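You operate a simulated robot arm through the tools that you are given. There is no shell and no other tool.

You run a simulated robot arm. Do the job below in one go: nothing can be reset, and whatever is moved stays where it is left.

## Task
Stir one scoop of sugar into the yellow mug.
Fine: tin shut again, scoop back, spoon back on the saucer; the other mug gets none.

The check looks at the end state, three seconds after you hand in, the way a careful person would. Anything else that was tipped, shoved, dropped, spilled or broken makes it a failure.

## Robot
A 7-joint arm with a two-finger parallel gripper, fixed in place. Base frame: the origin is on the floor under the middle of its stand, x ahead of it, y to its left, z up. Readings come in m, degrees, newtons and seconds.
It reaches about 1.479 m from its shoulder. Its first joint turns from -166.0 to 166.0 degrees. Payload 4.4 kg.
The TCP is the grasp point between the finger pads, 0.023 m short of the fingertips. In the tool frame z runs along the fingers and y along their closing line. The gripper opens to 0.094 m. The fingers are 0.038 m wide and 0.01 m thick; the gripper's body (0.054 by 0.096 m) begins 0.039 m behind the TCP.
Orientation is that of the tool frame in the base frame, as [roll, pitch, yaw] about the fixed x, y, z axes, in that order (R = Rz(yaw) Ry(pitch) Rx(roll)). With the fingers straight down and closing along the base's y, the tool's x points along the base's -x, its y along +y and its z along -z.

## Interface
- The arm moves only by the tool arm_command. Its argument "series" is a list of rows, each a list of 6 numbers: the shift along the base's x, y, z in m, then the turn, a rotation vector about the base's x, y, z in degrees. In form: [[x, y, z, rx, ry, rz], ...]. A call has 1 to 20 rows; each row is the pose to reach, as a shift and turn from the pose commanded when the call began. "gripper" is the opening, from 0 (shut) to 1 (fully open), set as the call begins (left out, the last holds). A row lasts 0.2 s, in which the tool goes at most 0.05 m and 8.6 degrees; a call with a longer step from one row to the next is refused whole, and so is a gripper value outside its range. Where a pose cannot be reached the arm comes as near as it can. A force on the tool above 90 N (or 10 N above the force at the start of the call, whichever is more), or a blocked arm, ends the call early, and 0.2 s more pass. Each finger travels about 0.072 m/s and halts on what it meets, pressing with about 37 N; the grip force reading is that of the motor and also rises with nothing between the fingers. The clock runs only during rows and for 0.2 s after the last one: add rows that repeat a pose to give the fingers time. The reply holds the time, the measured pose of the TCP, the force on the tool along the base axes, the opening and the grip force, in the units named above and with some noise, with the torque about the TCP (base axes, N m) and any sound that the robot's microphone picked up, and new pictures: "views" is both (left out), scene, wrist or none.
- Cameras (640 x 400 px; columns grow to the right, rows downward): "scene" is fixed at [0.0526, -0.6494, 1.739]; the picture's right is [0.46, -0.89, 0.00], its down [-0.44, -0.23, -0.87] and it looks along [0.77, 0.40, -0.50] (base axes); focal length 311 px, centre (320, 200). "wrist" rides on the gripper at [0.086, 0.016, -0.074] in the tool frame; the picture's right is [-0.18, 0.98, 0.00], its down [-0.58, -0.11, -0.81] and it looks along [-0.79, -0.15, 0.59] (tool axes); focal length 243 px, centre (320, 200). There is no depth. A picture from a camera that has moved, and an enlarged one, comes with that camera's place and axes in the base frame and with its lens. The place of the scene camera against the robot may be out by one fixed shift of up to 0.018 m in any direction.
- zoom(camera, box): a new picture of the part [left, top, right, bottom] of that camera's present view, enlarged. No time passes.
- finish_job(): hands the job in; it is judged then, once.

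Nothing tells you positions but the pictures and the camera data. Unless the task says otherwise, let go and move clear before handing in.

The tools are called by a JSON object that holds its "method" and its "body". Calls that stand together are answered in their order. arm_command: Moves the arm, as the interface text tells. Its arguments: {"type":"object","properties":{"series":{"type":"array","items":{"type":"array","items":{"type":"number"}}},"gripper":{"type":"number"},"views":{"type":"string","enum":["both","scene","wrist","none"]}},"required":["series"]} The other tools are called the same way: zoom (camera, box) takes an enlarged picture of a part of a camera's view; finish_job () hands the job in.

At the start:

```text
time: 0.0
tcp_pos: [0.7539, -0.4685, 1.3457]
tcp_rot: [180.0, 0.0, -180.0]
force: [-0.4, -0.2, 0.1]
torque: [-0.01, -0.01, 0.02]
grip_width: 0.094
grasp_force: 0.0
```

scene: 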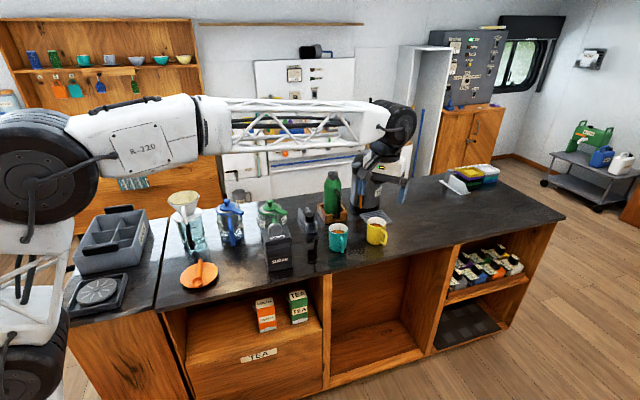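
wrist: 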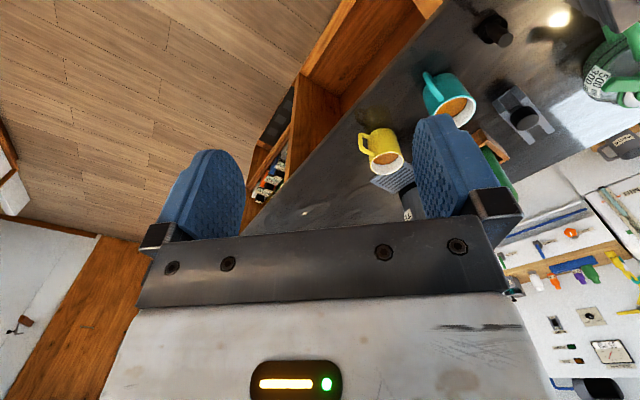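

I see a counter with a yellow and a teal mug, a black tin labelled something like "SUGAR", and other items around. I'll zoom in to identify things before moving.

{"method": "zoom", "body": {"camera": "scene", "box": [240, 160, 420, 280]}}

{"method": "zoom", "body": {"camera": "scene", "box": [150, 170, 300, 300]}}

{"method": "zoom", "body": {"camera": "wrist", "box": [340, 0, 640, 220]}}

```text
3.33 times, centred on (330, 220) of scene
camera zoom: at [0.0526, -0.6494, 1.739], right [0.46, -0.89, 0.0], down [-0.44, -0.23, -0.87], along [0.77, 0.4, -0.5], focal length 1036 px, centre (287, 133)
```

zoom: 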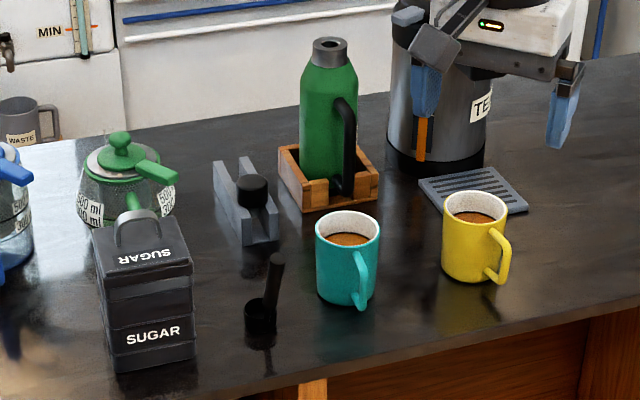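

```text
3.08 times, centred on (225, 235) of scene
camera zoom: at [0.0526, -0.6494, 1.739], right [0.46, -0.89, 0.0], down [-0.44, -0.23, -0.87], along [0.77, 0.4, -0.5], focal length 956 px, centre (612, 92)
```

zoom: 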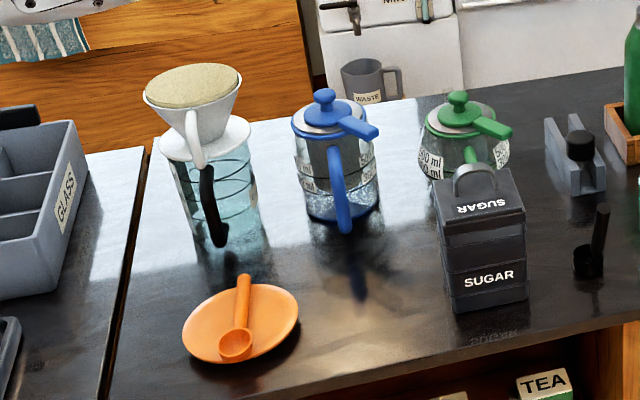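

```text
1.82 times, centred on (490, 110) of wrist
camera zoom: at [0.6658, -0.4518, 1.4206], right [0.18, 0.98, 0.0], down [0.58, -0.11, 0.81], along [0.79, -0.15, -0.59], focal length 441 px, centre (11, 364)
```

zoom: 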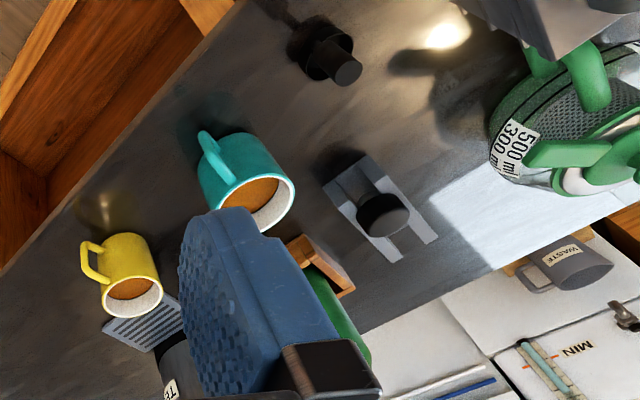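

The black tin marked SUGAR stands at the near edge, a black scoop just right of it, the orange saucer with spoon left of it, and the yellow mug at the far right. I'll zoom closer on each of these.

{"method": "zoom", "body": {"camera": "scene", "box": [255, 205, 335, 275]}}

{"method": "zoom", "body": {"camera": "scene", "box": [165, 245, 255, 300]}}

{"method": "zoom", "body": {"camera": "scene", "box": [315, 205, 405, 265]}}

```text
5.71 times, centred on (295, 240) of scene
camera zoom: at [0.0526, -0.6494, 1.739], right [0.46, -0.89, 0.0], down [-0.44, -0.23, -0.87], along [0.77, 0.4, -0.5], focal length 1775 px, centre (463, -29)
```

zoom: 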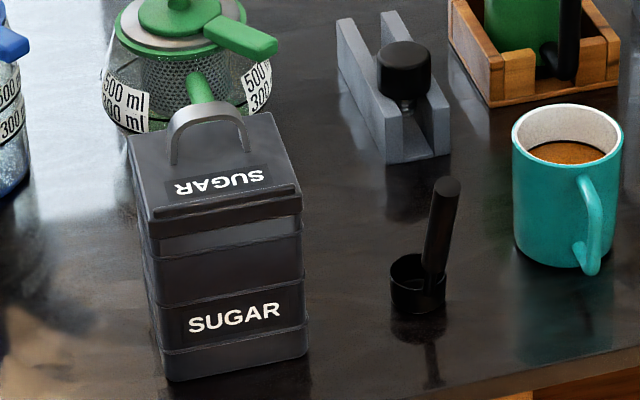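

```text
7.11 times, centred on (210, 272) of scene
camera zoom: at [0.0526, -0.6494, 1.739], right [0.46, -0.89, 0.0], down [-0.44, -0.23, -0.87], along [0.77, 0.4, -0.5], focal length 2209 px, centre (1102, -316)
```

zoom: 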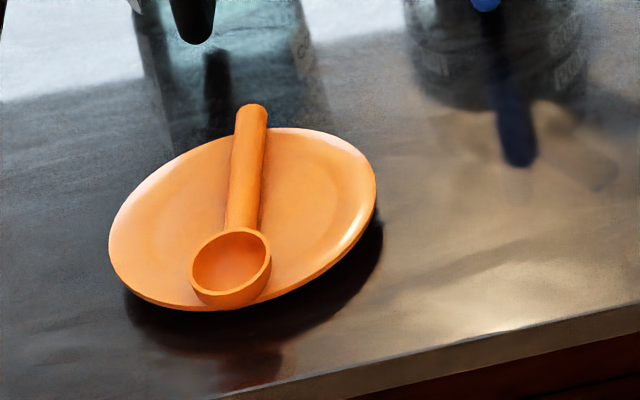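

```text
6.67 times, centred on (360, 235) of scene
camera zoom: at [0.0526, -0.6494, 1.739], right [0.46, -0.89, 0.0], down [-0.44, -0.23, -0.87], along [0.77, 0.4, -0.5], focal length 2071 px, centre (53, -33)
```

zoom: 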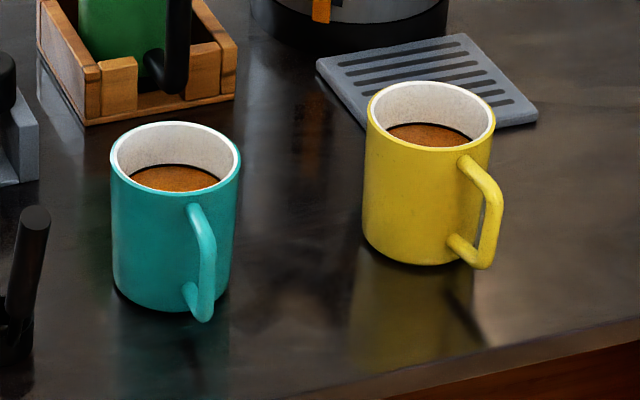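

The tin (lid with a loop handle) I take to be near (0.8, -0.08), scoop near (0.9, -0.17), teal mug (1.0, -0.24), yellow mug (1.1, -0.37), saucer (0.62, 0.17), assuming a counter around z = 0.9. I'll move the hand high to the left to get a second view for triangulation.

{"method": "arm_command", "body": {"series": [[-0.017, 0.039, 0, 0, 0, 0], [-0.034, 0.078, 0, 0, 0, 0], [-0.051, 0.117, 0, 0, 0, 0], [-0.068, 0.156, 0, 0, 0, 0], [-0.085, 0.195, 0, 0, 0, 0], [-0.102, 0.234, 0, 0, 0, 0], [-0.119, 0.273, 0, 0, 0, 0], [-0.136, 0.312, 0, 0, 0, 0], [-0.153, 0.351, 0, 0, 0, 0], [-0.17, 0.39, 0, 0, 0, 0], [-0.187, 0.429, 0, 0, 0, 0], [-0.204, 0.4685, 0, 0, 0, 0], [-0.204, 0.4685, 0, 0, 0, 0]], "views": "both"}}

```text
time: 2.8
tcp_pos: [0.547, -0.0004, 1.3487]
tcp_rot: [-180.0, 0.1, 180.0]
force: [0.2, 0.6, 0.7]
torque: [0.01, -0.01, 0.01]
grip_width: 0.094
grasp_force: 0.1
camera wrist: at [0.4609, 0.0175, 1.4228], right [0.18, 0.98, 0.0], down [0.58, -0.11, 0.81], along [0.79, -0.15, -0.59], focal length 243 px, centre (320, 200)
```

scene: 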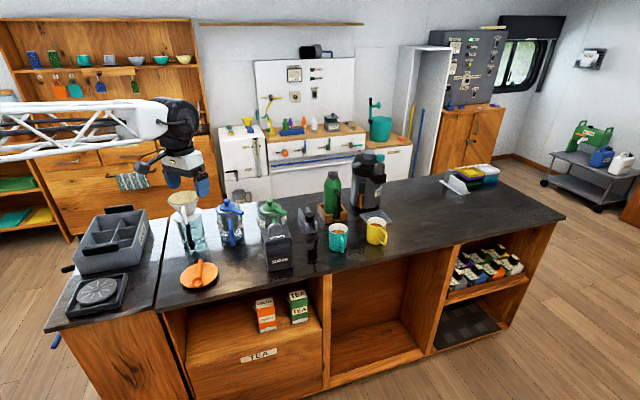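
wrist: 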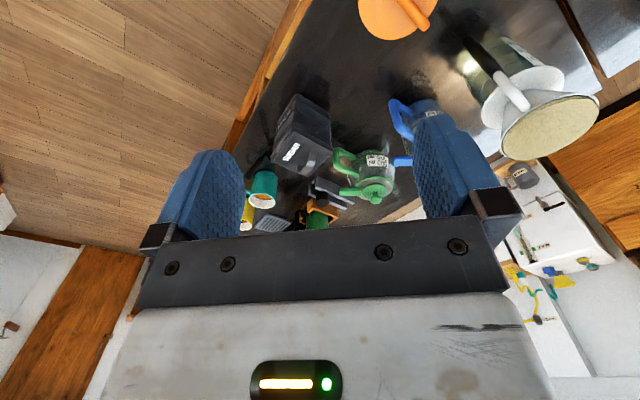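

The tin, teapots, mugs and saucer are all in the wrist view now, upside down. I'll enlarge it for measurements.

{"method": "zoom", "body": {"camera": "wrist", "box": [230, 80, 410, 240]}}

{"method": "zoom", "body": {"camera": "wrist", "box": [320, 0, 480, 100]}}

{"method": "zoom", "body": {"camera": "scene", "box": [150, 160, 280, 240]}}

```text
2.50 times, centred on (320, 160) of wrist
camera zoom: at [0.4609, 0.0175, 1.4228], right [0.18, 0.98, 0.0], down [0.58, -0.11, 0.81], along [0.79, -0.15, -0.59], focal length 606 px, centre (320, 300)
```

zoom: 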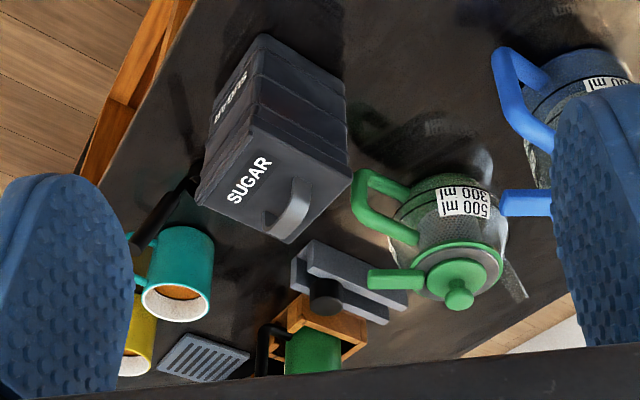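

```text
4.00 times, centred on (400, 50) of wrist
camera zoom: at [0.4609, 0.0175, 1.4228], right [0.18, 0.98, 0.0], down [0.58, -0.11, 0.81], along [0.79, -0.15, -0.59], focal length 970 px, centre (0, 800)
```

zoom: 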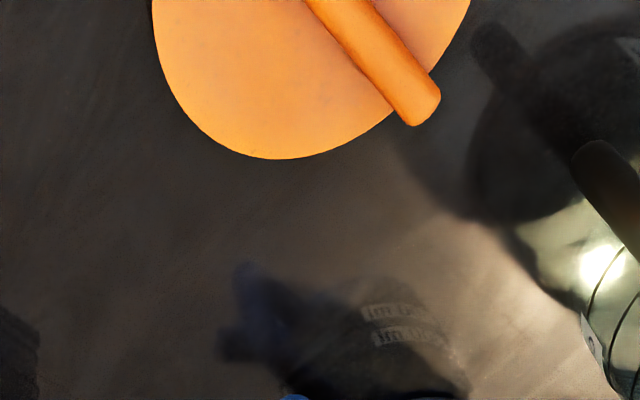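

```text
4.92 times, centred on (215, 200) of scene
camera zoom: at [0.0526, -0.6494, 1.739], right [0.46, -0.89, 0.0], down [-0.44, -0.23, -0.87], along [0.77, 0.4, -0.5], focal length 1529 px, centre (837, 200)
```

zoom: 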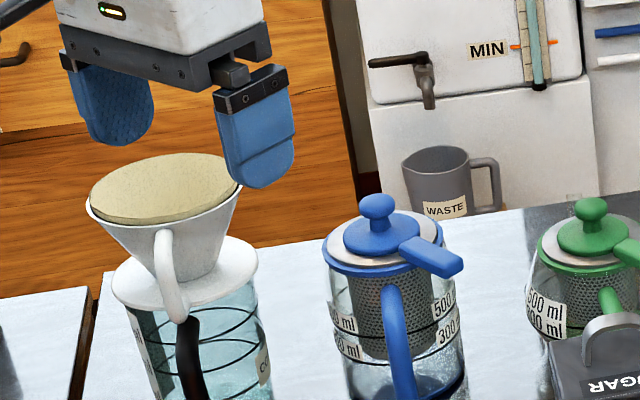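

The measured views agree: counter top about z = 0.935, tin lid top about z = 1.06 with its centre near (0.797, -0.084), turned about 45° like the counter, and the spoon's handle end near (0.641, 0.157, 0.966). Next I turn the hand -45° and bring the camera close to the tin to study the lid.

{"method": "arm_command", "body": {"series": [[0.025, -0.002, -0.01, 0, 0, -6.4], [0.05, -0.004, -0.025, 0, 0, -12.8], [0.075, -0.006, -0.045, 0, 0, -19.2], [0.1, -0.008, -0.065, 0, 0, -25.7], [0.125, -0.01, -0.085, 0, 0, -32.1], [0.15, -0.012, -0.105, 0, 0, -38.5], [0.178, -0.015, -0.129, 0, 0, -45], [0.178, -0.015, -0.129, 0, 0, -45]], "views": "both"}}

```text
time: 4.6
tcp_pos: [0.7241, -0.0157, 1.2168]
tcp_rot: [-180.0, 0.0, 134.9]
force: [-0.8, -0.3, -0.1]
torque: [-0.03, -0.01, 0.02]
grip_width: 0.0941
grasp_force: 0.1
camera wrist: at [0.6756, 0.0591, 1.2919], right [0.83, 0.56, 0.0], down [0.33, -0.49, 0.81], along [0.45, -0.67, -0.59], focal length 243 px, centre (320, 200)
```

scene: 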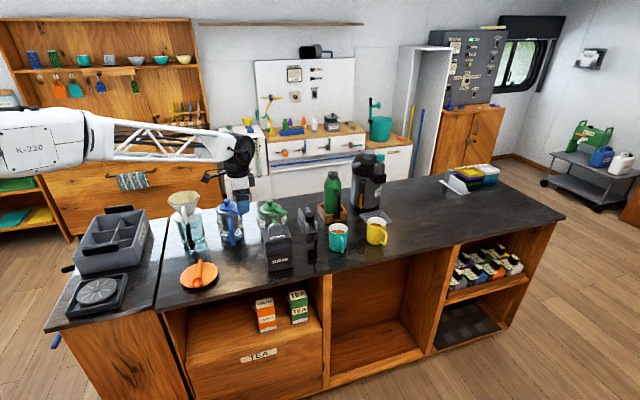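
wrist: 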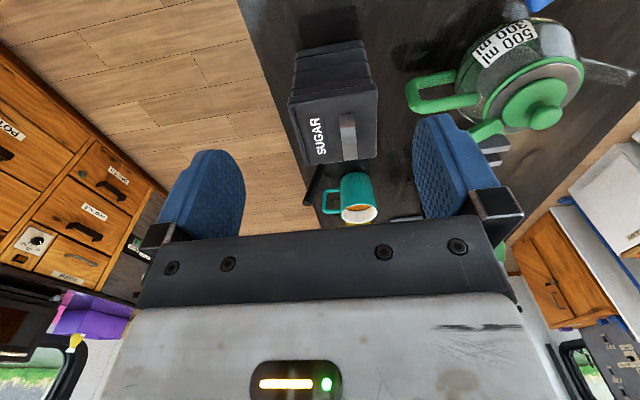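

The tin with its loop handle is right ahead of the hand now. I'll enlarge it to see how the lid is built.

{"method": "zoom", "body": {"camera": "wrist", "box": [270, 30, 410, 180]}}

{"method": "zoom", "body": {"camera": "wrist", "box": [290, 140, 440, 240]}}

```text
2.67 times, centred on (340, 105) of wrist
camera zoom: at [0.6756, 0.0591, 1.2919], right [0.83, 0.56, 0.0], down [0.33, -0.49, 0.81], along [0.45, -0.67, -0.59], focal length 647 px, centre (267, 453)
```

zoom: 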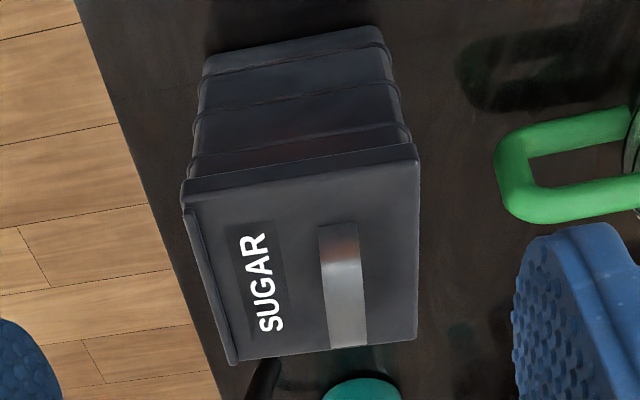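

```text
4.00 times, centred on (365, 190) of wrist
camera zoom: at [0.6756, 0.0591, 1.2919], right [0.83, 0.56, 0.0], down [0.33, -0.49, 0.81], along [0.45, -0.67, -0.59], focal length 970 px, centre (140, 240)
```

zoom: 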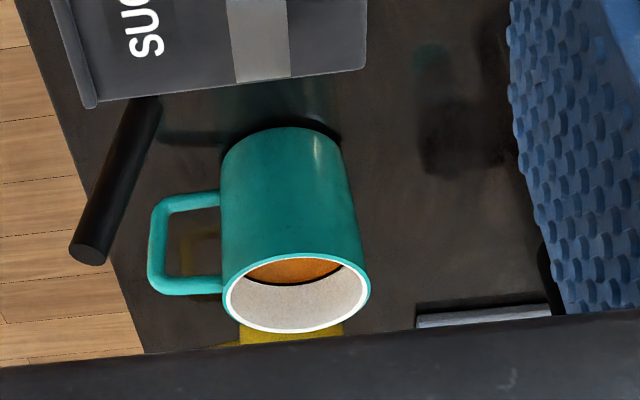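

The lid has a bar along its front edge and an arched handle in the middle; I need to know if it lifts off or is hinged. I'll zoom harder from the scene camera before touching it.

{"method": "zoom", "body": {"camera": "scene", "box": [260, 215, 300, 245]}}

{"method": "zoom", "body": {"camera": "scene", "box": [295, 200, 335, 265]}}

```text
13.33 times, centred on (280, 230) of scene
camera zoom: at [0.0526, -0.6494, 1.739], right [0.46, -0.89, 0.0], down [-0.44, -0.23, -0.87], along [0.77, 0.4, -0.5], focal length 4142 px, centre (853, -200)
```

zoom: 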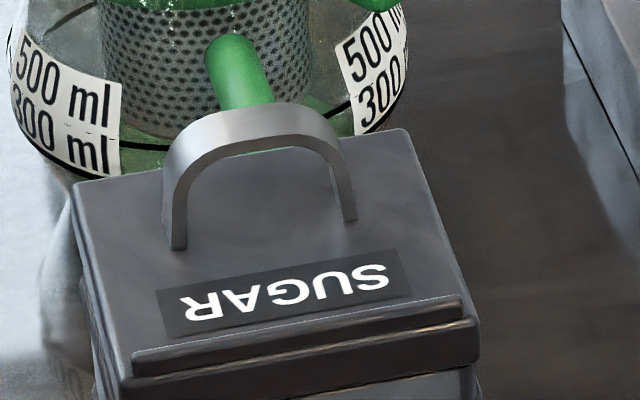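

```text
6.15 times, centred on (315, 232) of scene
camera zoom: at [0.0526, -0.6494, 1.739], right [0.46, -0.89, 0.0], down [-0.44, -0.23, -0.87], along [0.77, 0.4, -0.5], focal length 1912 px, centre (351, 0)
```

zoom: 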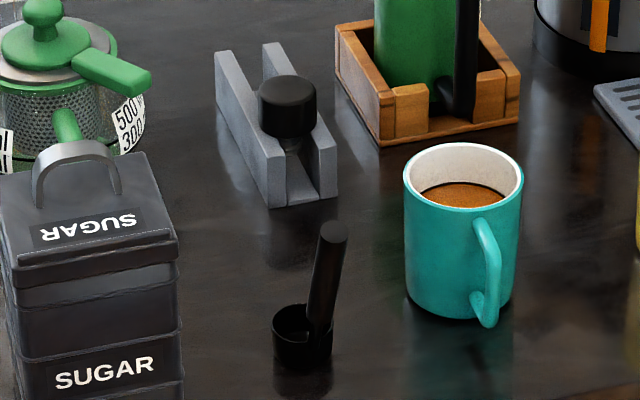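

The lid looks like a lift-off cap with an arched handle whose top I place near (0.808, -0.073, 1.095), running parallel to the counter's edge. I'll hover above it with the fingers part-open to check the alignment.

{"method": "arm_command", "body": {"series": [[0.028, -0.019, -0.01, 0, 0, 0], [0.056, -0.038, -0.03, 0, 0, 0], [0.084, -0.0573, -0.05, 0, 0, 0], [0.084, -0.0573, -0.067, 0, 0, 0], [0.084, -0.0573, -0.067, 0, 0, 0]], "gripper": 0.6, "views": "both"}}

{"method": "zoom", "body": {"camera": "wrist", "box": [200, 40, 440, 240]}}

{"method": "zoom", "body": {"camera": "scene", "box": [235, 180, 325, 275]}}

```text
time: 5.8
tcp_pos: [0.8097, -0.073, 1.1502]
tcp_rot: [179.9, -0.1, 135.1]
force: [-0.9, 0.1, -0.1]
torque: [-0.02, 0.01, -0.03]
grip_width: 0.0565
grasp_force: 0.1
camera wrist: at [0.76, 0.0013, 1.2244], right [0.83, 0.56, 0.0], down [0.33, -0.49, 0.81], along [0.46, -0.67, -0.59], focal length 243 px, centre (320, 200)
```

scene: 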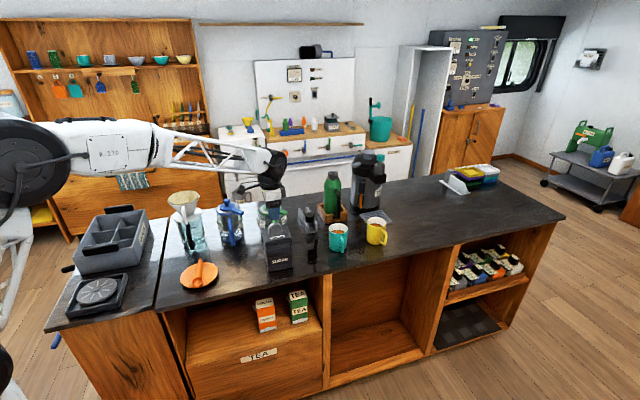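
wrist: 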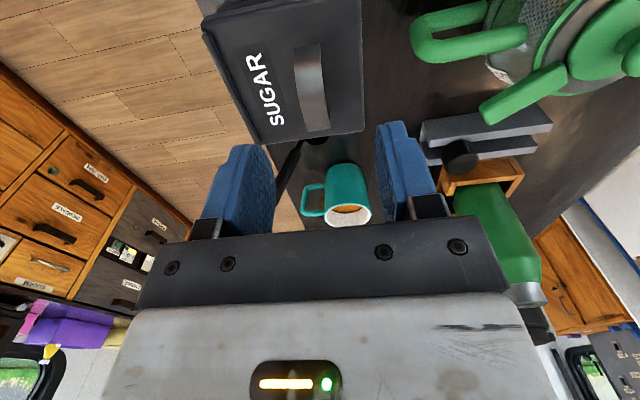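

```text
2.00 times, centred on (320, 140) of wrist
camera zoom: at [0.76, 0.0013, 1.2244], right [0.83, 0.56, 0.0], down [0.33, -0.49, 0.81], along [0.46, -0.67, -0.59], focal length 485 px, centre (320, 320)
```

zoom: 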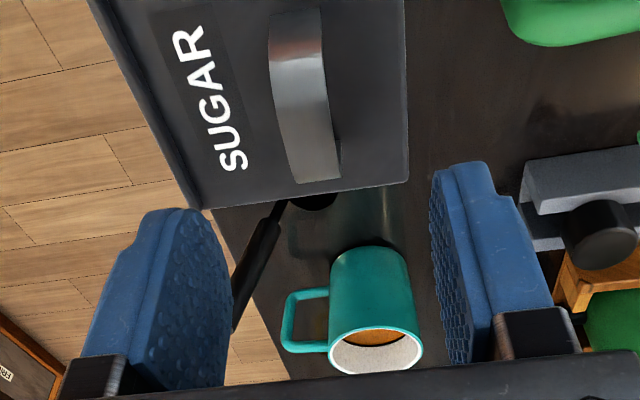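

```text
4.21 times, centred on (280, 228) of scene
camera zoom: at [0.0526, -0.6494, 1.739], right [0.46, -0.89, 0.0], down [-0.44, -0.23, -0.87], along [0.77, 0.4, -0.5], focal length 1308 px, centre (488, 84)
```

zoom: 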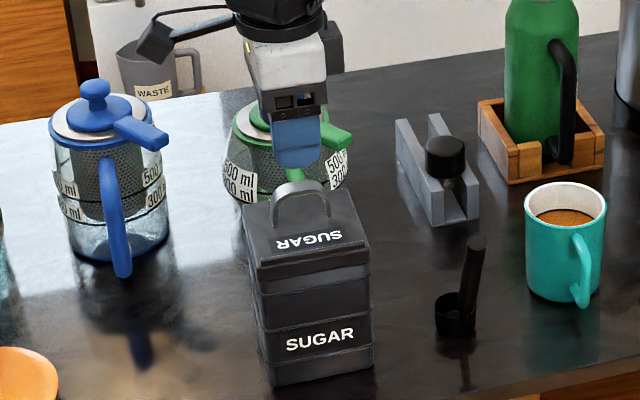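

The handle sits between the fingers within a couple of millimetres. I'll descend so the pads straddle the arch, staying above the lid surface (about z = 1.055).

{"method": "arm_command", "body": {"series": [[0, 0, -0.02, 0, 0, 0], [0, 0, -0.04, 0, 0, 0], [0, 0, -0.055, 0, 0, 0], [0, 0, -0.064, 0, 0, 0], [0, 0, -0.064, 0, 0, 0]], "views": "both"}}

{"method": "zoom", "body": {"camera": "wrist", "box": [200, 40, 440, 240]}}

{"method": "zoom", "body": {"camera": "scene", "box": [250, 190, 310, 250]}}

```text
time: 7.0
tcp_pos: [0.8095, -0.0731, 1.0844]
tcp_rot: [-180.0, 0.1, 134.9]
force: [0.2, -0.5, 0.0]
torque: [-0.01, -0.01, 0.01]
grip_width: 0.0564
grasp_force: 0.0
camera wrist: at [0.7606, 0.0013, 1.1593], right [0.83, 0.56, 0.0], down [0.33, -0.49, 0.81], along [0.46, -0.67, -0.59], focal length 243 px, centre (320, 200)
```

scene: 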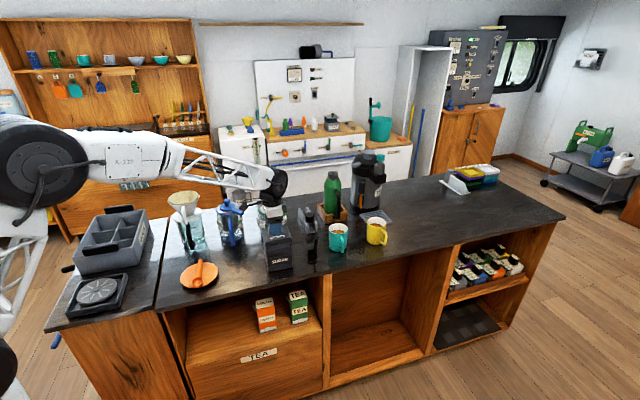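
wrist: 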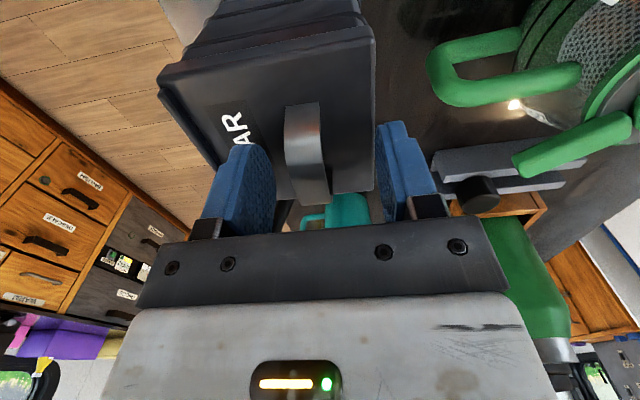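

```text
2.00 times, centred on (320, 140) of wrist
camera zoom: at [0.7606, 0.0013, 1.1593], right [0.83, 0.56, 0.0], down [0.33, -0.49, 0.81], along [0.46, -0.67, -0.59], focal length 485 px, centre (320, 320)
```

zoom: 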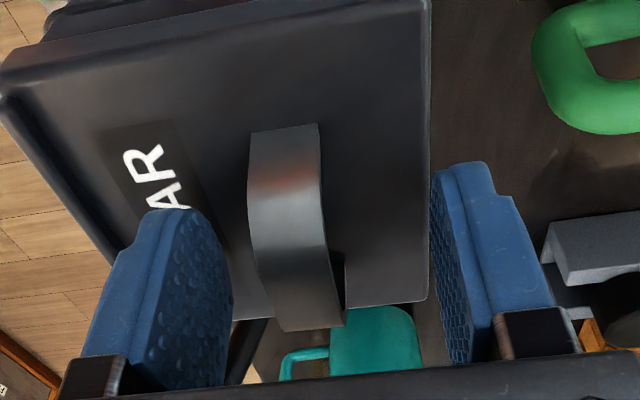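

```text
6.67 times, centred on (280, 220) of scene
camera zoom: at [0.0526, -0.6494, 1.739], right [0.46, -0.89, 0.0], down [-0.44, -0.23, -0.87], along [0.77, 0.4, -0.5], focal length 2071 px, centre (587, 67)
```

zoom: 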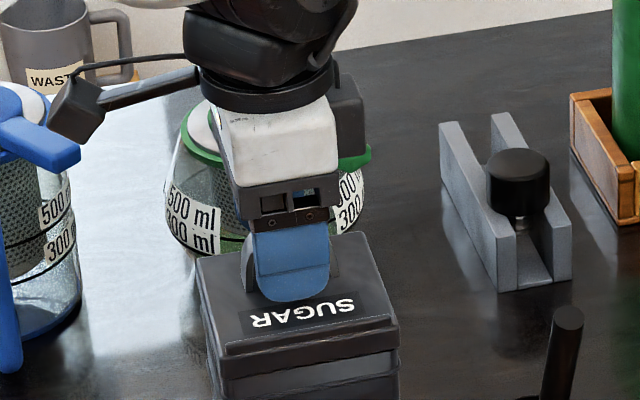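

The arch is between the pads but about 3 mm toward the front of centre. I'll shift that much so that neither finger shoves the tin, then close on the handle.

{"method": "arm_command", "body": {"series": [[-0.002, -0.002, 0, 0, 0, 0], [-0.002, -0.002, 0, 0, 0, 0]], "views": "none"}}

{"method": "arm_command", "body": {"series": [[0, 0, 0, 0, 0, 0], [0, 0, 0, 0, 0, 0], [0, 0, 0, 0, 0, 0], [0, 0, 0, 0, 0, 0]], "gripper": 0, "views": "both"}}

{"method": "zoom", "body": {"camera": "wrist", "box": [200, 40, 440, 240]}}

{"method": "zoom", "body": {"camera": "scene", "box": [250, 190, 310, 280]}}

```text
time: 7.6
tcp_pos: [0.8085, -0.0753, 1.0856]
tcp_rot: [180.0, 0.0, 135.1]
force: [0.6, -0.1, -0.3]
torque: [0.02, -0.02, 0.03]
grip_width: 0.0564
grasp_force: 0.0
```

```text
time: 8.6
tcp_pos: [0.8092, -0.0756, 1.0859]
tcp_rot: [-180.0, 0.0, 135.0]
force: [0.2, -0.2, 1.4]
torque: [0.05, 0.06, 0.06]
grip_width: 0.0155
grasp_force: 36.8
camera wrist: at [0.7587, -0.0009, 1.1597], right [0.83, 0.56, 0.0], down [0.33, -0.49, 0.81], along [0.46, -0.67, -0.59], focal length 243 px, centre (320, 200)
```

scene: 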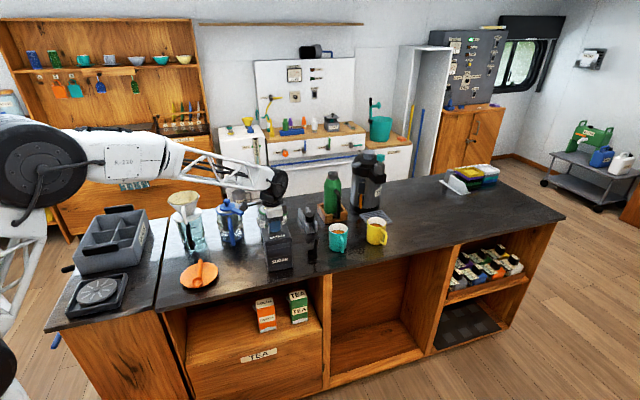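
wrist: 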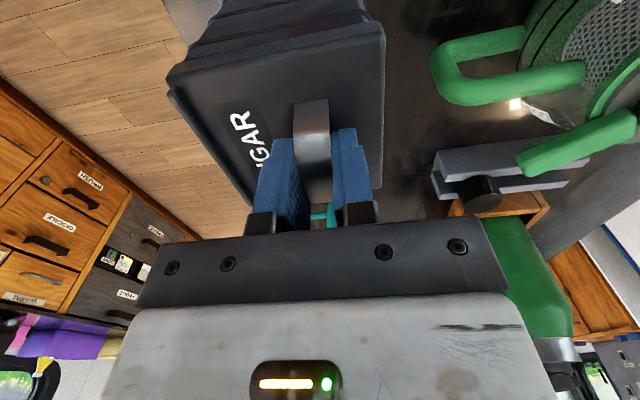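

```text
2.00 times, centred on (320, 140) of wrist
camera zoom: at [0.7587, -0.0009, 1.1597], right [0.83, 0.56, 0.0], down [0.33, -0.49, 0.81], along [0.46, -0.67, -0.59], focal length 485 px, centre (320, 320)
```

zoom: 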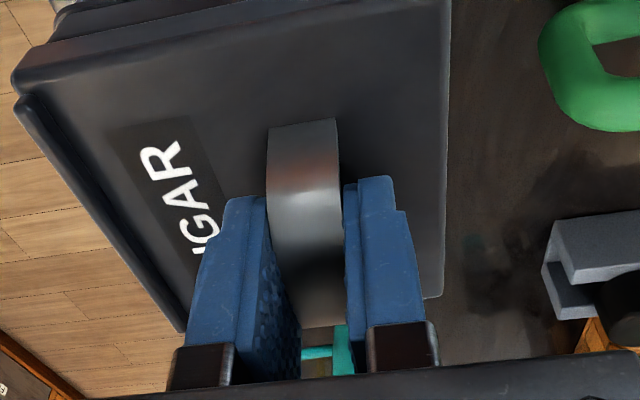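

```text
4.44 times, centred on (280, 235) of scene
camera zoom: at [0.0526, -0.6494, 1.739], right [0.46, -0.89, 0.0], down [-0.44, -0.23, -0.87], along [0.77, 0.4, -0.5], focal length 1381 px, centre (498, 44)
```

zoom: 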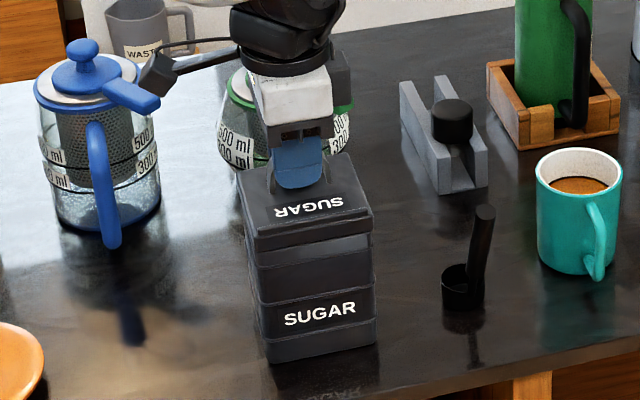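

The handle is gripped (15.5 mm wide). I'll lift a tiny bit and check whether the lid comes away cleanly or drags the tin.

{"method": "arm_command", "body": {"series": [[0, 0, 0.003, 0, 0, 0], [0, 0, 0.006, 0, 0, 0], [0, 0, 0.009, 0, 0, 0], [0, 0, 0.009, 0, 0, 0]], "views": "both"}}

{"method": "zoom", "body": {"camera": "scene", "box": [250, 210, 310, 280]}}

{"method": "zoom", "body": {"camera": "wrist", "box": [150, 0, 420, 200]}}

```text
time: 9.6
tcp_pos: [0.8089, -0.0742, 1.0938]
tcp_rot: [179.9, -0.1, 134.9]
force: [-0.5, -0.4, -0.3]
torque: [0.03, -0.01, -0.01]
grip_width: 0.0151
grasp_force: 36.8
camera wrist: at [0.7588, -0.0009, 1.1692], right [0.83, 0.56, 0.0], down [0.33, -0.49, 0.81], along [0.46, -0.67, -0.59], focal length 243 px, centre (320, 200)
```

scene: 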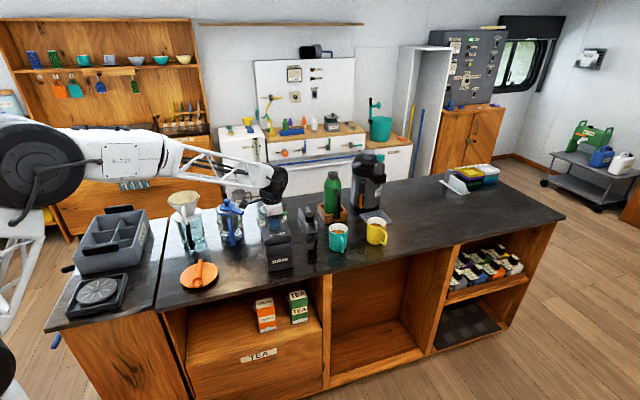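
wrist: 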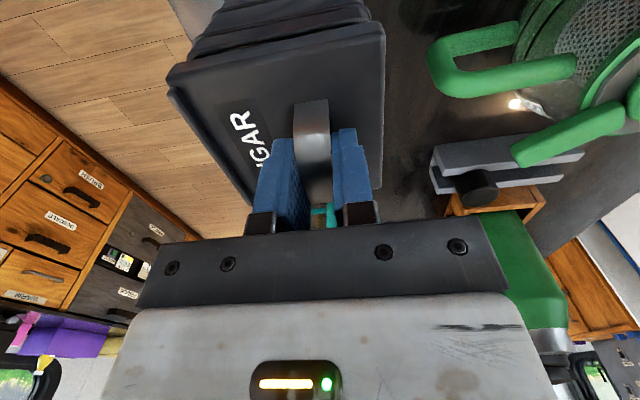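

```text
5.71 times, centred on (280, 245) of scene
camera zoom: at [0.0526, -0.6494, 1.739], right [0.46, -0.89, 0.0], down [-0.44, -0.23, -0.87], along [0.77, 0.4, -0.5], focal length 1775 px, centre (549, -57)
```

zoom: 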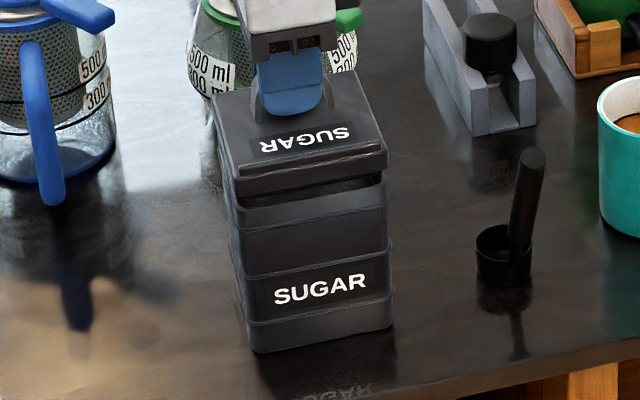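

```text
2.00 times, centred on (285, 100) of wrist
camera zoom: at [0.7588, -0.0009, 1.1692], right [0.83, 0.56, 0.0], down [0.33, -0.49, 0.81], along [0.46, -0.67, -0.59], focal length 485 px, centre (390, 400)
```

zoom: 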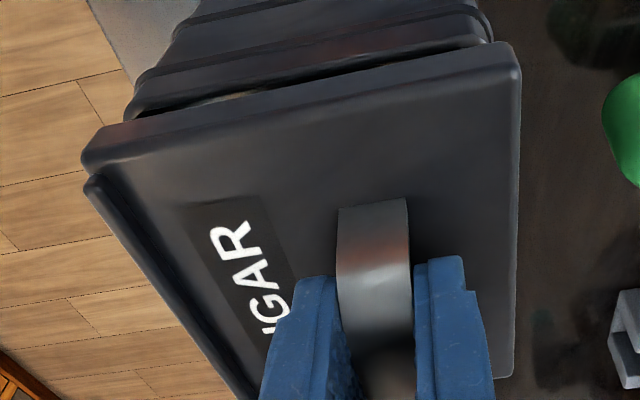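

The lid lifts off cleanly and the tin stayed put. I'll raise it, carry it to the free counter area left of the tin (about (0.707, 0.017)), and look again before setting it down.

{"method": "arm_command", "body": {"series": [[0, 0, 0.02, 0, 0, 0], [0, 0, 0.045, 0, 0, 0], [0, 0, 0.07, 0, 0, 0], [-0.02, 0.022, 0.07, 0, 0, 0], [-0.045, 0.05, 0.07, 0, 0, 0], [-0.07, 0.077, 0.06, 0, 0, 0], [-0.093, 0.1015, 0.04, 0, 0, 0], [-0.093, 0.1015, 0.04, 0, 0, 0]], "views": "both"}}

{"method": "zoom", "body": {"camera": "scene", "box": [170, 190, 310, 290]}}

{"method": "zoom", "body": {"camera": "wrist", "box": [150, 0, 470, 220]}}

```text
time: 11.4
tcp_pos: [0.7147, 0.0269, 1.1355]
tcp_rot: [180.0, 0.0, 134.9]
force: [-1.7, 0.2, -0.8]
torque: [0.01, 0.01, 0.0]
grip_width: 0.0155
grasp_force: 37.1
camera wrist: at [0.6649, 0.1009, 1.2094], right [0.83, 0.56, 0.0], down [0.33, -0.49, 0.81], along [0.46, -0.67, -0.59], focal length 243 px, centre (320, 200)
```

scene: 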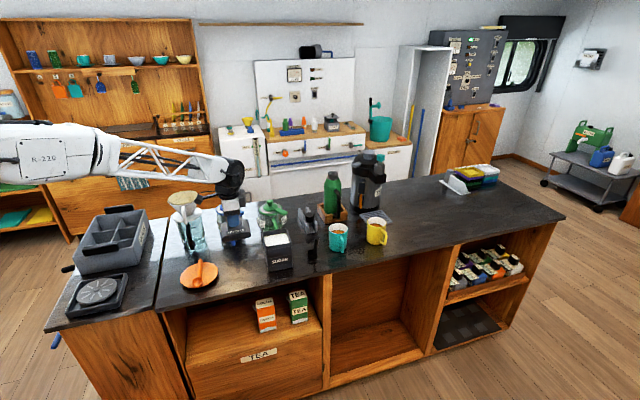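
wrist: 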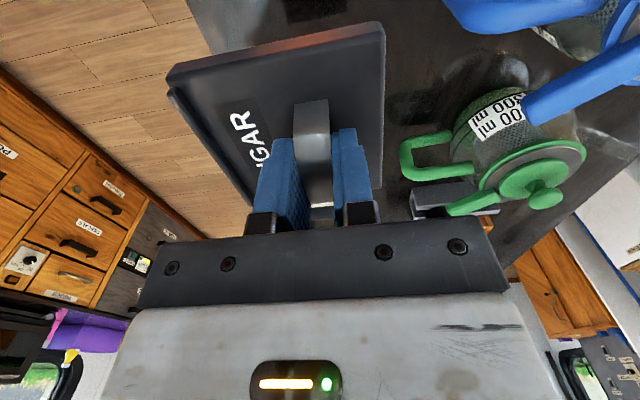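

```text
4.00 times, centred on (240, 240) of scene
camera zoom: at [0.0526, -0.6494, 1.739], right [0.46, -0.89, 0.0], down [-0.44, -0.23, -0.87], along [0.77, 0.4, -0.5], focal length 1243 px, centre (640, 40)
```

zoom: 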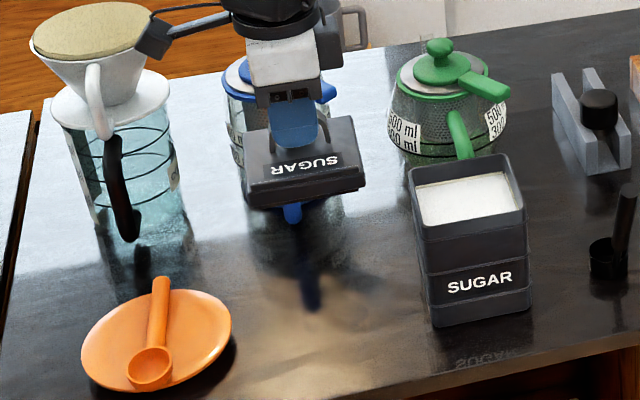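

```text
1.82 times, centred on (310, 110) of wrist
camera zoom: at [0.6649, 0.1009, 1.2094], right [0.83, 0.56, 0.0], down [0.33, -0.49, 0.81], along [0.46, -0.67, -0.59], focal length 441 px, centre (338, 364)
```

zoom: 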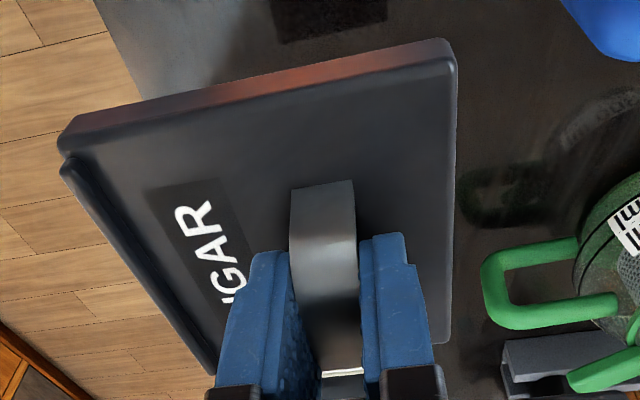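

The sugar in the tin reaches nearly to its rim. The landing area for the lid is clear, so I'll lower it most of the way to the counter.

{"method": "arm_command", "body": {"series": [[0, 0, -0.03, 0, 0, 0], [0, 0, -0.06, 0, 0, 0], [0, 0, -0.09, 0, 0, 0], [0, 0, -0.115, 0, 0, 0], [0, 0, -0.13, 0, 0, 0], [0, 0, -0.13, 0, 0, 0]], "views": "both"}}

{"method": "zoom", "body": {"camera": "scene", "box": [200, 210, 300, 285]}}

```text
time: 12.8
tcp_pos: [0.7165, 0.0267, 1.006]
tcp_rot: [180.0, -0.1, 134.9]
force: [-0.1, 0.3, -0.9]
torque: [0.04, -0.03, -0.03]
grip_width: 0.0151
grasp_force: 37.0
camera wrist: at [0.6657, 0.1011, 1.0804], right [0.83, 0.56, 0.0], down [0.33, -0.49, 0.81], along [0.46, -0.67, -0.59], focal length 243 px, centre (320, 200)
```

scene: 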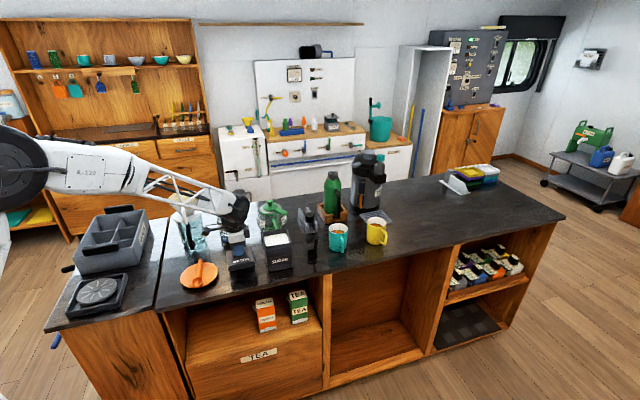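
wrist: 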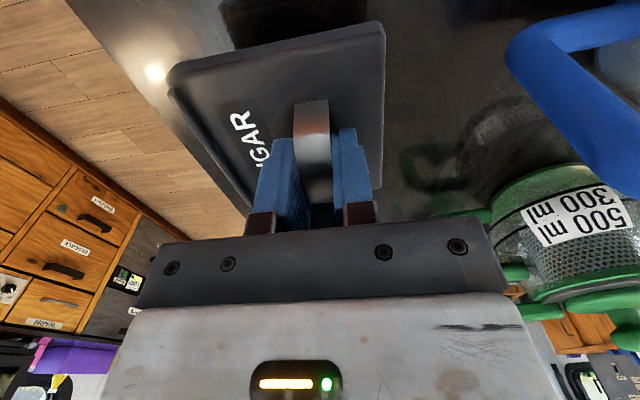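

```text
5.33 times, centred on (250, 248) of scene
camera zoom: at [0.0526, -0.6494, 1.739], right [0.46, -0.89, 0.0], down [-0.44, -0.23, -0.87], along [0.77, 0.4, -0.5], focal length 1657 px, centre (693, -53)
```

zoom: 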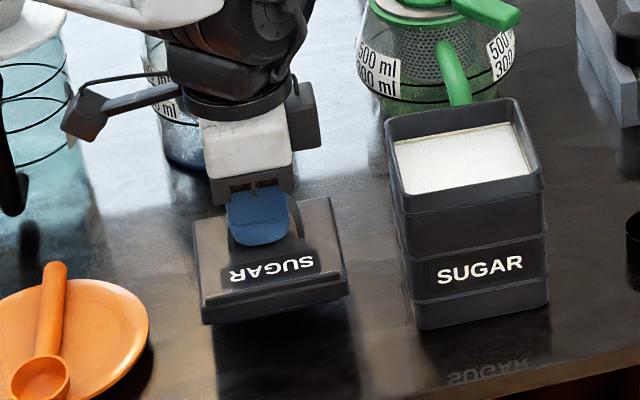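

The lid is about 2–3 cm above the counter now. I'll go down in small steps, watching the force.

{"method": "arm_command", "body": {"series": [[0, 0, -0.007, 0, 0, 0], [0, 0, -0.014, 0, 0, 0], [0, 0, -0.014, 0, 0, 0]], "views": "scene"}}

{"method": "zoom", "body": {"camera": "scene", "box": [200, 210, 300, 285]}}

```text
time: 13.6
tcp_pos: [0.7156, 0.0261, 0.9907]
tcp_rot: [-180.0, 0.0, 135.0]
force: [-0.6, -0.3, -0.5]
torque: [0.01, 0.01, -0.01]
grip_width: 0.0155
grasp_force: 37.2
```

scene: 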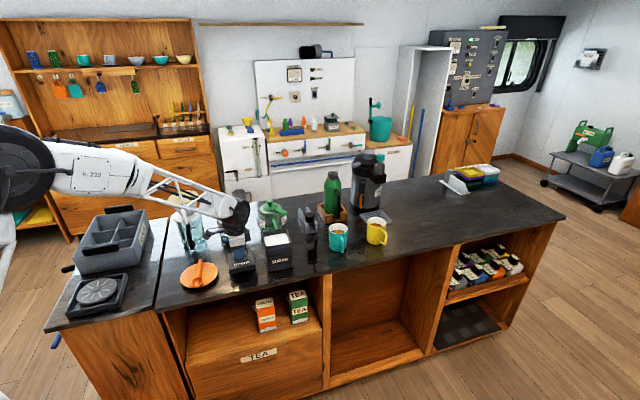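

```text
5.33 times, centred on (250, 248) of scene
camera zoom: at [0.0526, -0.6494, 1.739], right [0.46, -0.89, 0.0], down [-0.44, -0.23, -0.87], along [0.77, 0.4, -0.5], focal length 1657 px, centre (693, -53)
```

zoom: 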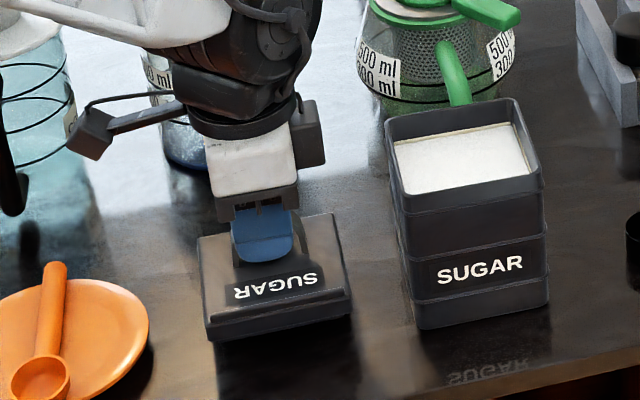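

Still free. I'll continue in a few finer steps, checking force after each.

{"method": "arm_command", "body": {"series": [[0, 0, -0.002, 0, 0, 0], [0, 0, -0.004, 0, 0, 0], [0, 0, -0.004, 0, 0, 0]], "views": "none"}}

{"method": "arm_command", "body": {"series": [[0, 0, -0.0015, 0, 0, 0], [0, 0, -0.003, 0, 0, 0], [0, 0, -0.003, 0, 0, 0]], "views": "scene"}}

{"method": "zoom", "body": {"camera": "scene", "box": [210, 220, 280, 280]}}

```text
time: 14.4
tcp_pos: [0.7158, 0.0267, 0.9867]
tcp_rot: [-180.0, 0.0, 135.0]
force: [0.0, 0.0, -0.2]
torque: [0.0, 0.0, 0.02]
grip_width: 0.0155
grasp_force: 37.3
```

```text
time: 15.2
tcp_pos: [0.7165, 0.0265, 0.9845]
tcp_rot: [-180.0, 0.0, 135.1]
force: [-0.1, 0.0, -0.6]
torque: [0.0, -0.01, -0.01]
grip_width: 0.0154
grasp_force: 37.1
```

scene: 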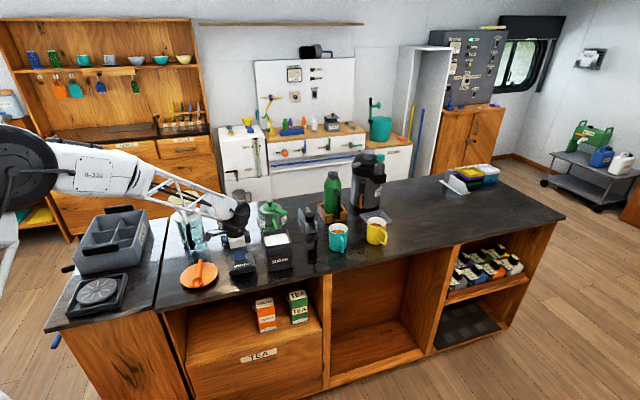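

```text
6.67 times, centred on (245, 250) of scene
camera zoom: at [0.0526, -0.6494, 1.739], right [0.46, -0.89, 0.0], down [-0.44, -0.23, -0.87], along [0.77, 0.4, -0.5], focal length 2071 px, centre (820, -133)
```

zoom: 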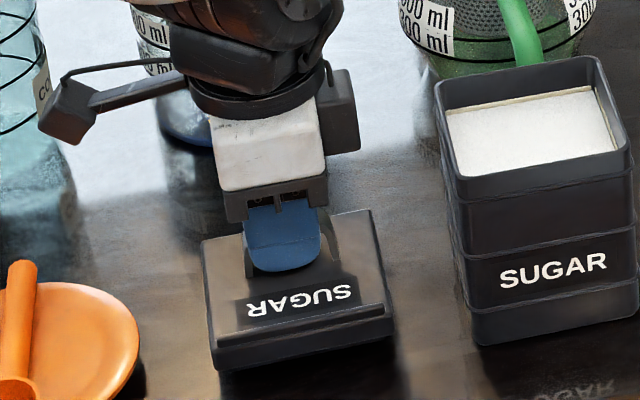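

No contact yet. Continuing down in 2 mm steps.

{"method": "arm_command", "body": {"series": [[0, 0, -0.001, 0, 0, 0], [0, 0, -0.002, 0, 0, 0], [0, 0, -0.002, 0, 0, 0]], "views": "none"}}

{"method": "arm_command", "body": {"series": [[0, 0, -0.001, 0, 0, 0], [0, 0, -0.002, 0, 0, 0], [0, 0, -0.002, 0, 0, 0]], "views": "none"}}

```text
time: 16.0
tcp_pos: [0.7147, 0.0248, 0.9815]
tcp_rot: [-180.0, 0.0, 134.9]
force: [0.2, 0.0, -1.3]
torque: [0.0, 0.01, 0.03]
grip_width: 0.0153
grasp_force: 37.4
```

```text
time: 16.8
tcp_pos: [0.7149, 0.0261, 0.9804]
tcp_rot: [-180.0, 0.0, 134.9]
force: [-0.6, -0.2, -1.2]
torque: [-0.01, 0.03, -0.01]
grip_width: 0.0154
grasp_force: 37.6
```

{"method": "arm_command", "body": {"series": [[0, 0, -0.001, 0, 0, 0], [0, 0, -0.002, 0, 0, 0], [0, 0, -0.002, 0, 0, 0]], "views": "none"}}

{"method": "arm_command", "body": {"series": [[0, 0, -0.001, 0, 0, 0], [0, 0, -0.002, 0, 0, 0], [0, 0, -0.002, 0, 0, 0]], "views": "scene"}}

{"method": "zoom", "body": {"camera": "scene", "box": [210, 220, 280, 280]}}

```text
time: 17.6
tcp_pos: [0.716, 0.026, 0.9761]
tcp_rot: [179.9, 0.0, 135.1]
force: [0.2, -0.7, -1.2]
torque: [0.02, -0.01, 0.02]
grip_width: 0.0155
grasp_force: 36.8
```

```text
time: 18.4
tcp_pos: [0.715, 0.0268, 0.9762]
tcp_rot: [-180.0, 0.0, 135.1]
force: [-0.4, 0.1, -0.1]
torque: [0.02, 0.01, -0.02]
grip_width: 0.0153
grasp_force: 37.3
```

scene: 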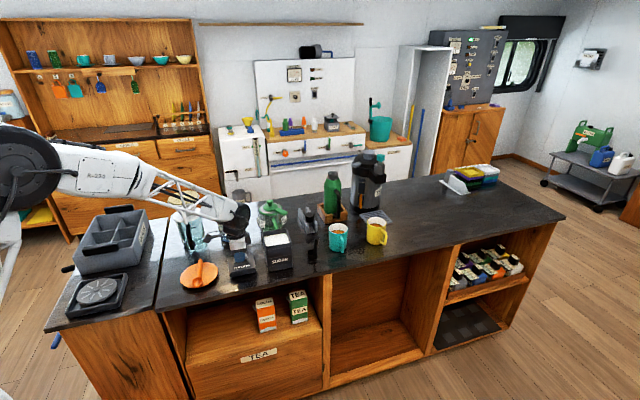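

```text
6.67 times, centred on (245, 250) of scene
camera zoom: at [0.0526, -0.6494, 1.739], right [0.46, -0.89, 0.0], down [-0.44, -0.23, -0.87], along [0.77, 0.4, -0.5], focal length 2071 px, centre (820, -133)
```

zoom: 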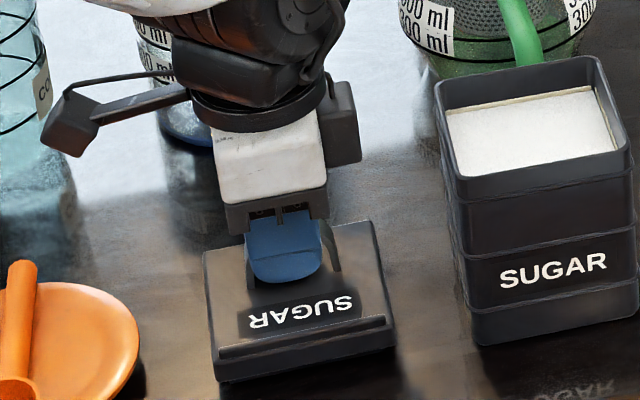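

Still hanging free at commanded z = 0.976. I'll keep stepping down gently.

{"method": "arm_command", "body": {"series": [[0, 0, -0.001, 0, 0, 0], [0, 0, -0.002, 0, 0, 0], [0, 0, -0.002, 0, 0, 0]], "views": "none"}}

{"method": "arm_command", "body": {"series": [[0, 0, -0.001, 0, 0, 0], [0, 0, -0.002, 0, 0, 0], [0, 0, -0.002, 0, 0, 0]], "views": "none"}}

{"method": "arm_command", "body": {"series": [[0, 0, -0.001, 0, 0, 0], [0, 0, -0.002, 0, 0, 0], [0, 0, -0.002, 0, 0, 0]], "views": "scene"}}

{"method": "zoom", "body": {"camera": "scene", "box": [210, 220, 280, 280]}}

```text
time: 19.2
tcp_pos: [0.7142, 0.026, 0.9732]
tcp_rot: [-180.0, -0.1, 135.0]
force: [-0.3, 0.3, 0.2]
torque: [-0.02, 0.03, 0.0]
grip_width: 0.0152
grasp_force: 37.2
```

```text
time: 20.0
tcp_pos: [0.7154, 0.026, 0.9726]
tcp_rot: [180.0, 0.0, 135.0]
force: [-4.6, 3.5, 19.9]
torque: [0.39, 0.4, -0.02]
grip_width: 0.0152
grasp_force: 36.8
```

```text
time: 20.8
tcp_pos: [0.7141, 0.026, 0.9714]
tcp_rot: [179.9, 0.2, 134.9]
force: [2.1, -5.6, 31.5]
torque: [0.14, 0.24, 0.01]
grip_width: 0.0157
grasp_force: 37.2
```

scene: 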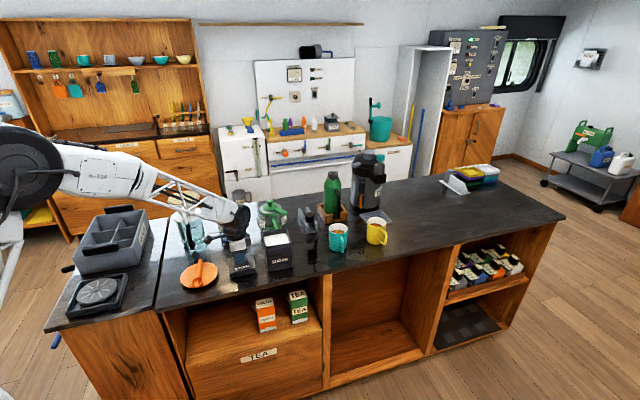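

```text
6.67 times, centred on (245, 250) of scene
camera zoom: at [0.0526, -0.6494, 1.739], right [0.46, -0.89, 0.0], down [-0.44, -0.23, -0.87], along [0.77, 0.4, -0.5], focal length 2071 px, centre (820, -133)
```

zoom: 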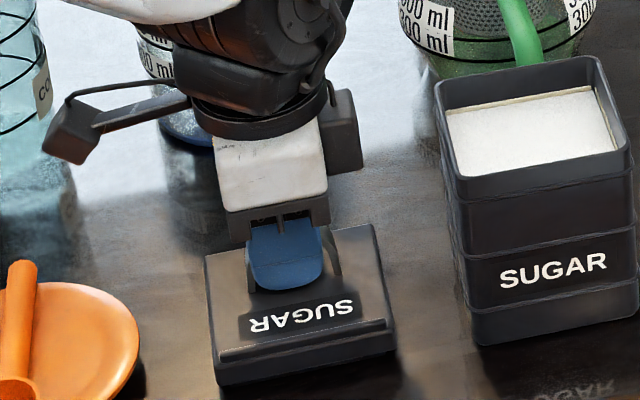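

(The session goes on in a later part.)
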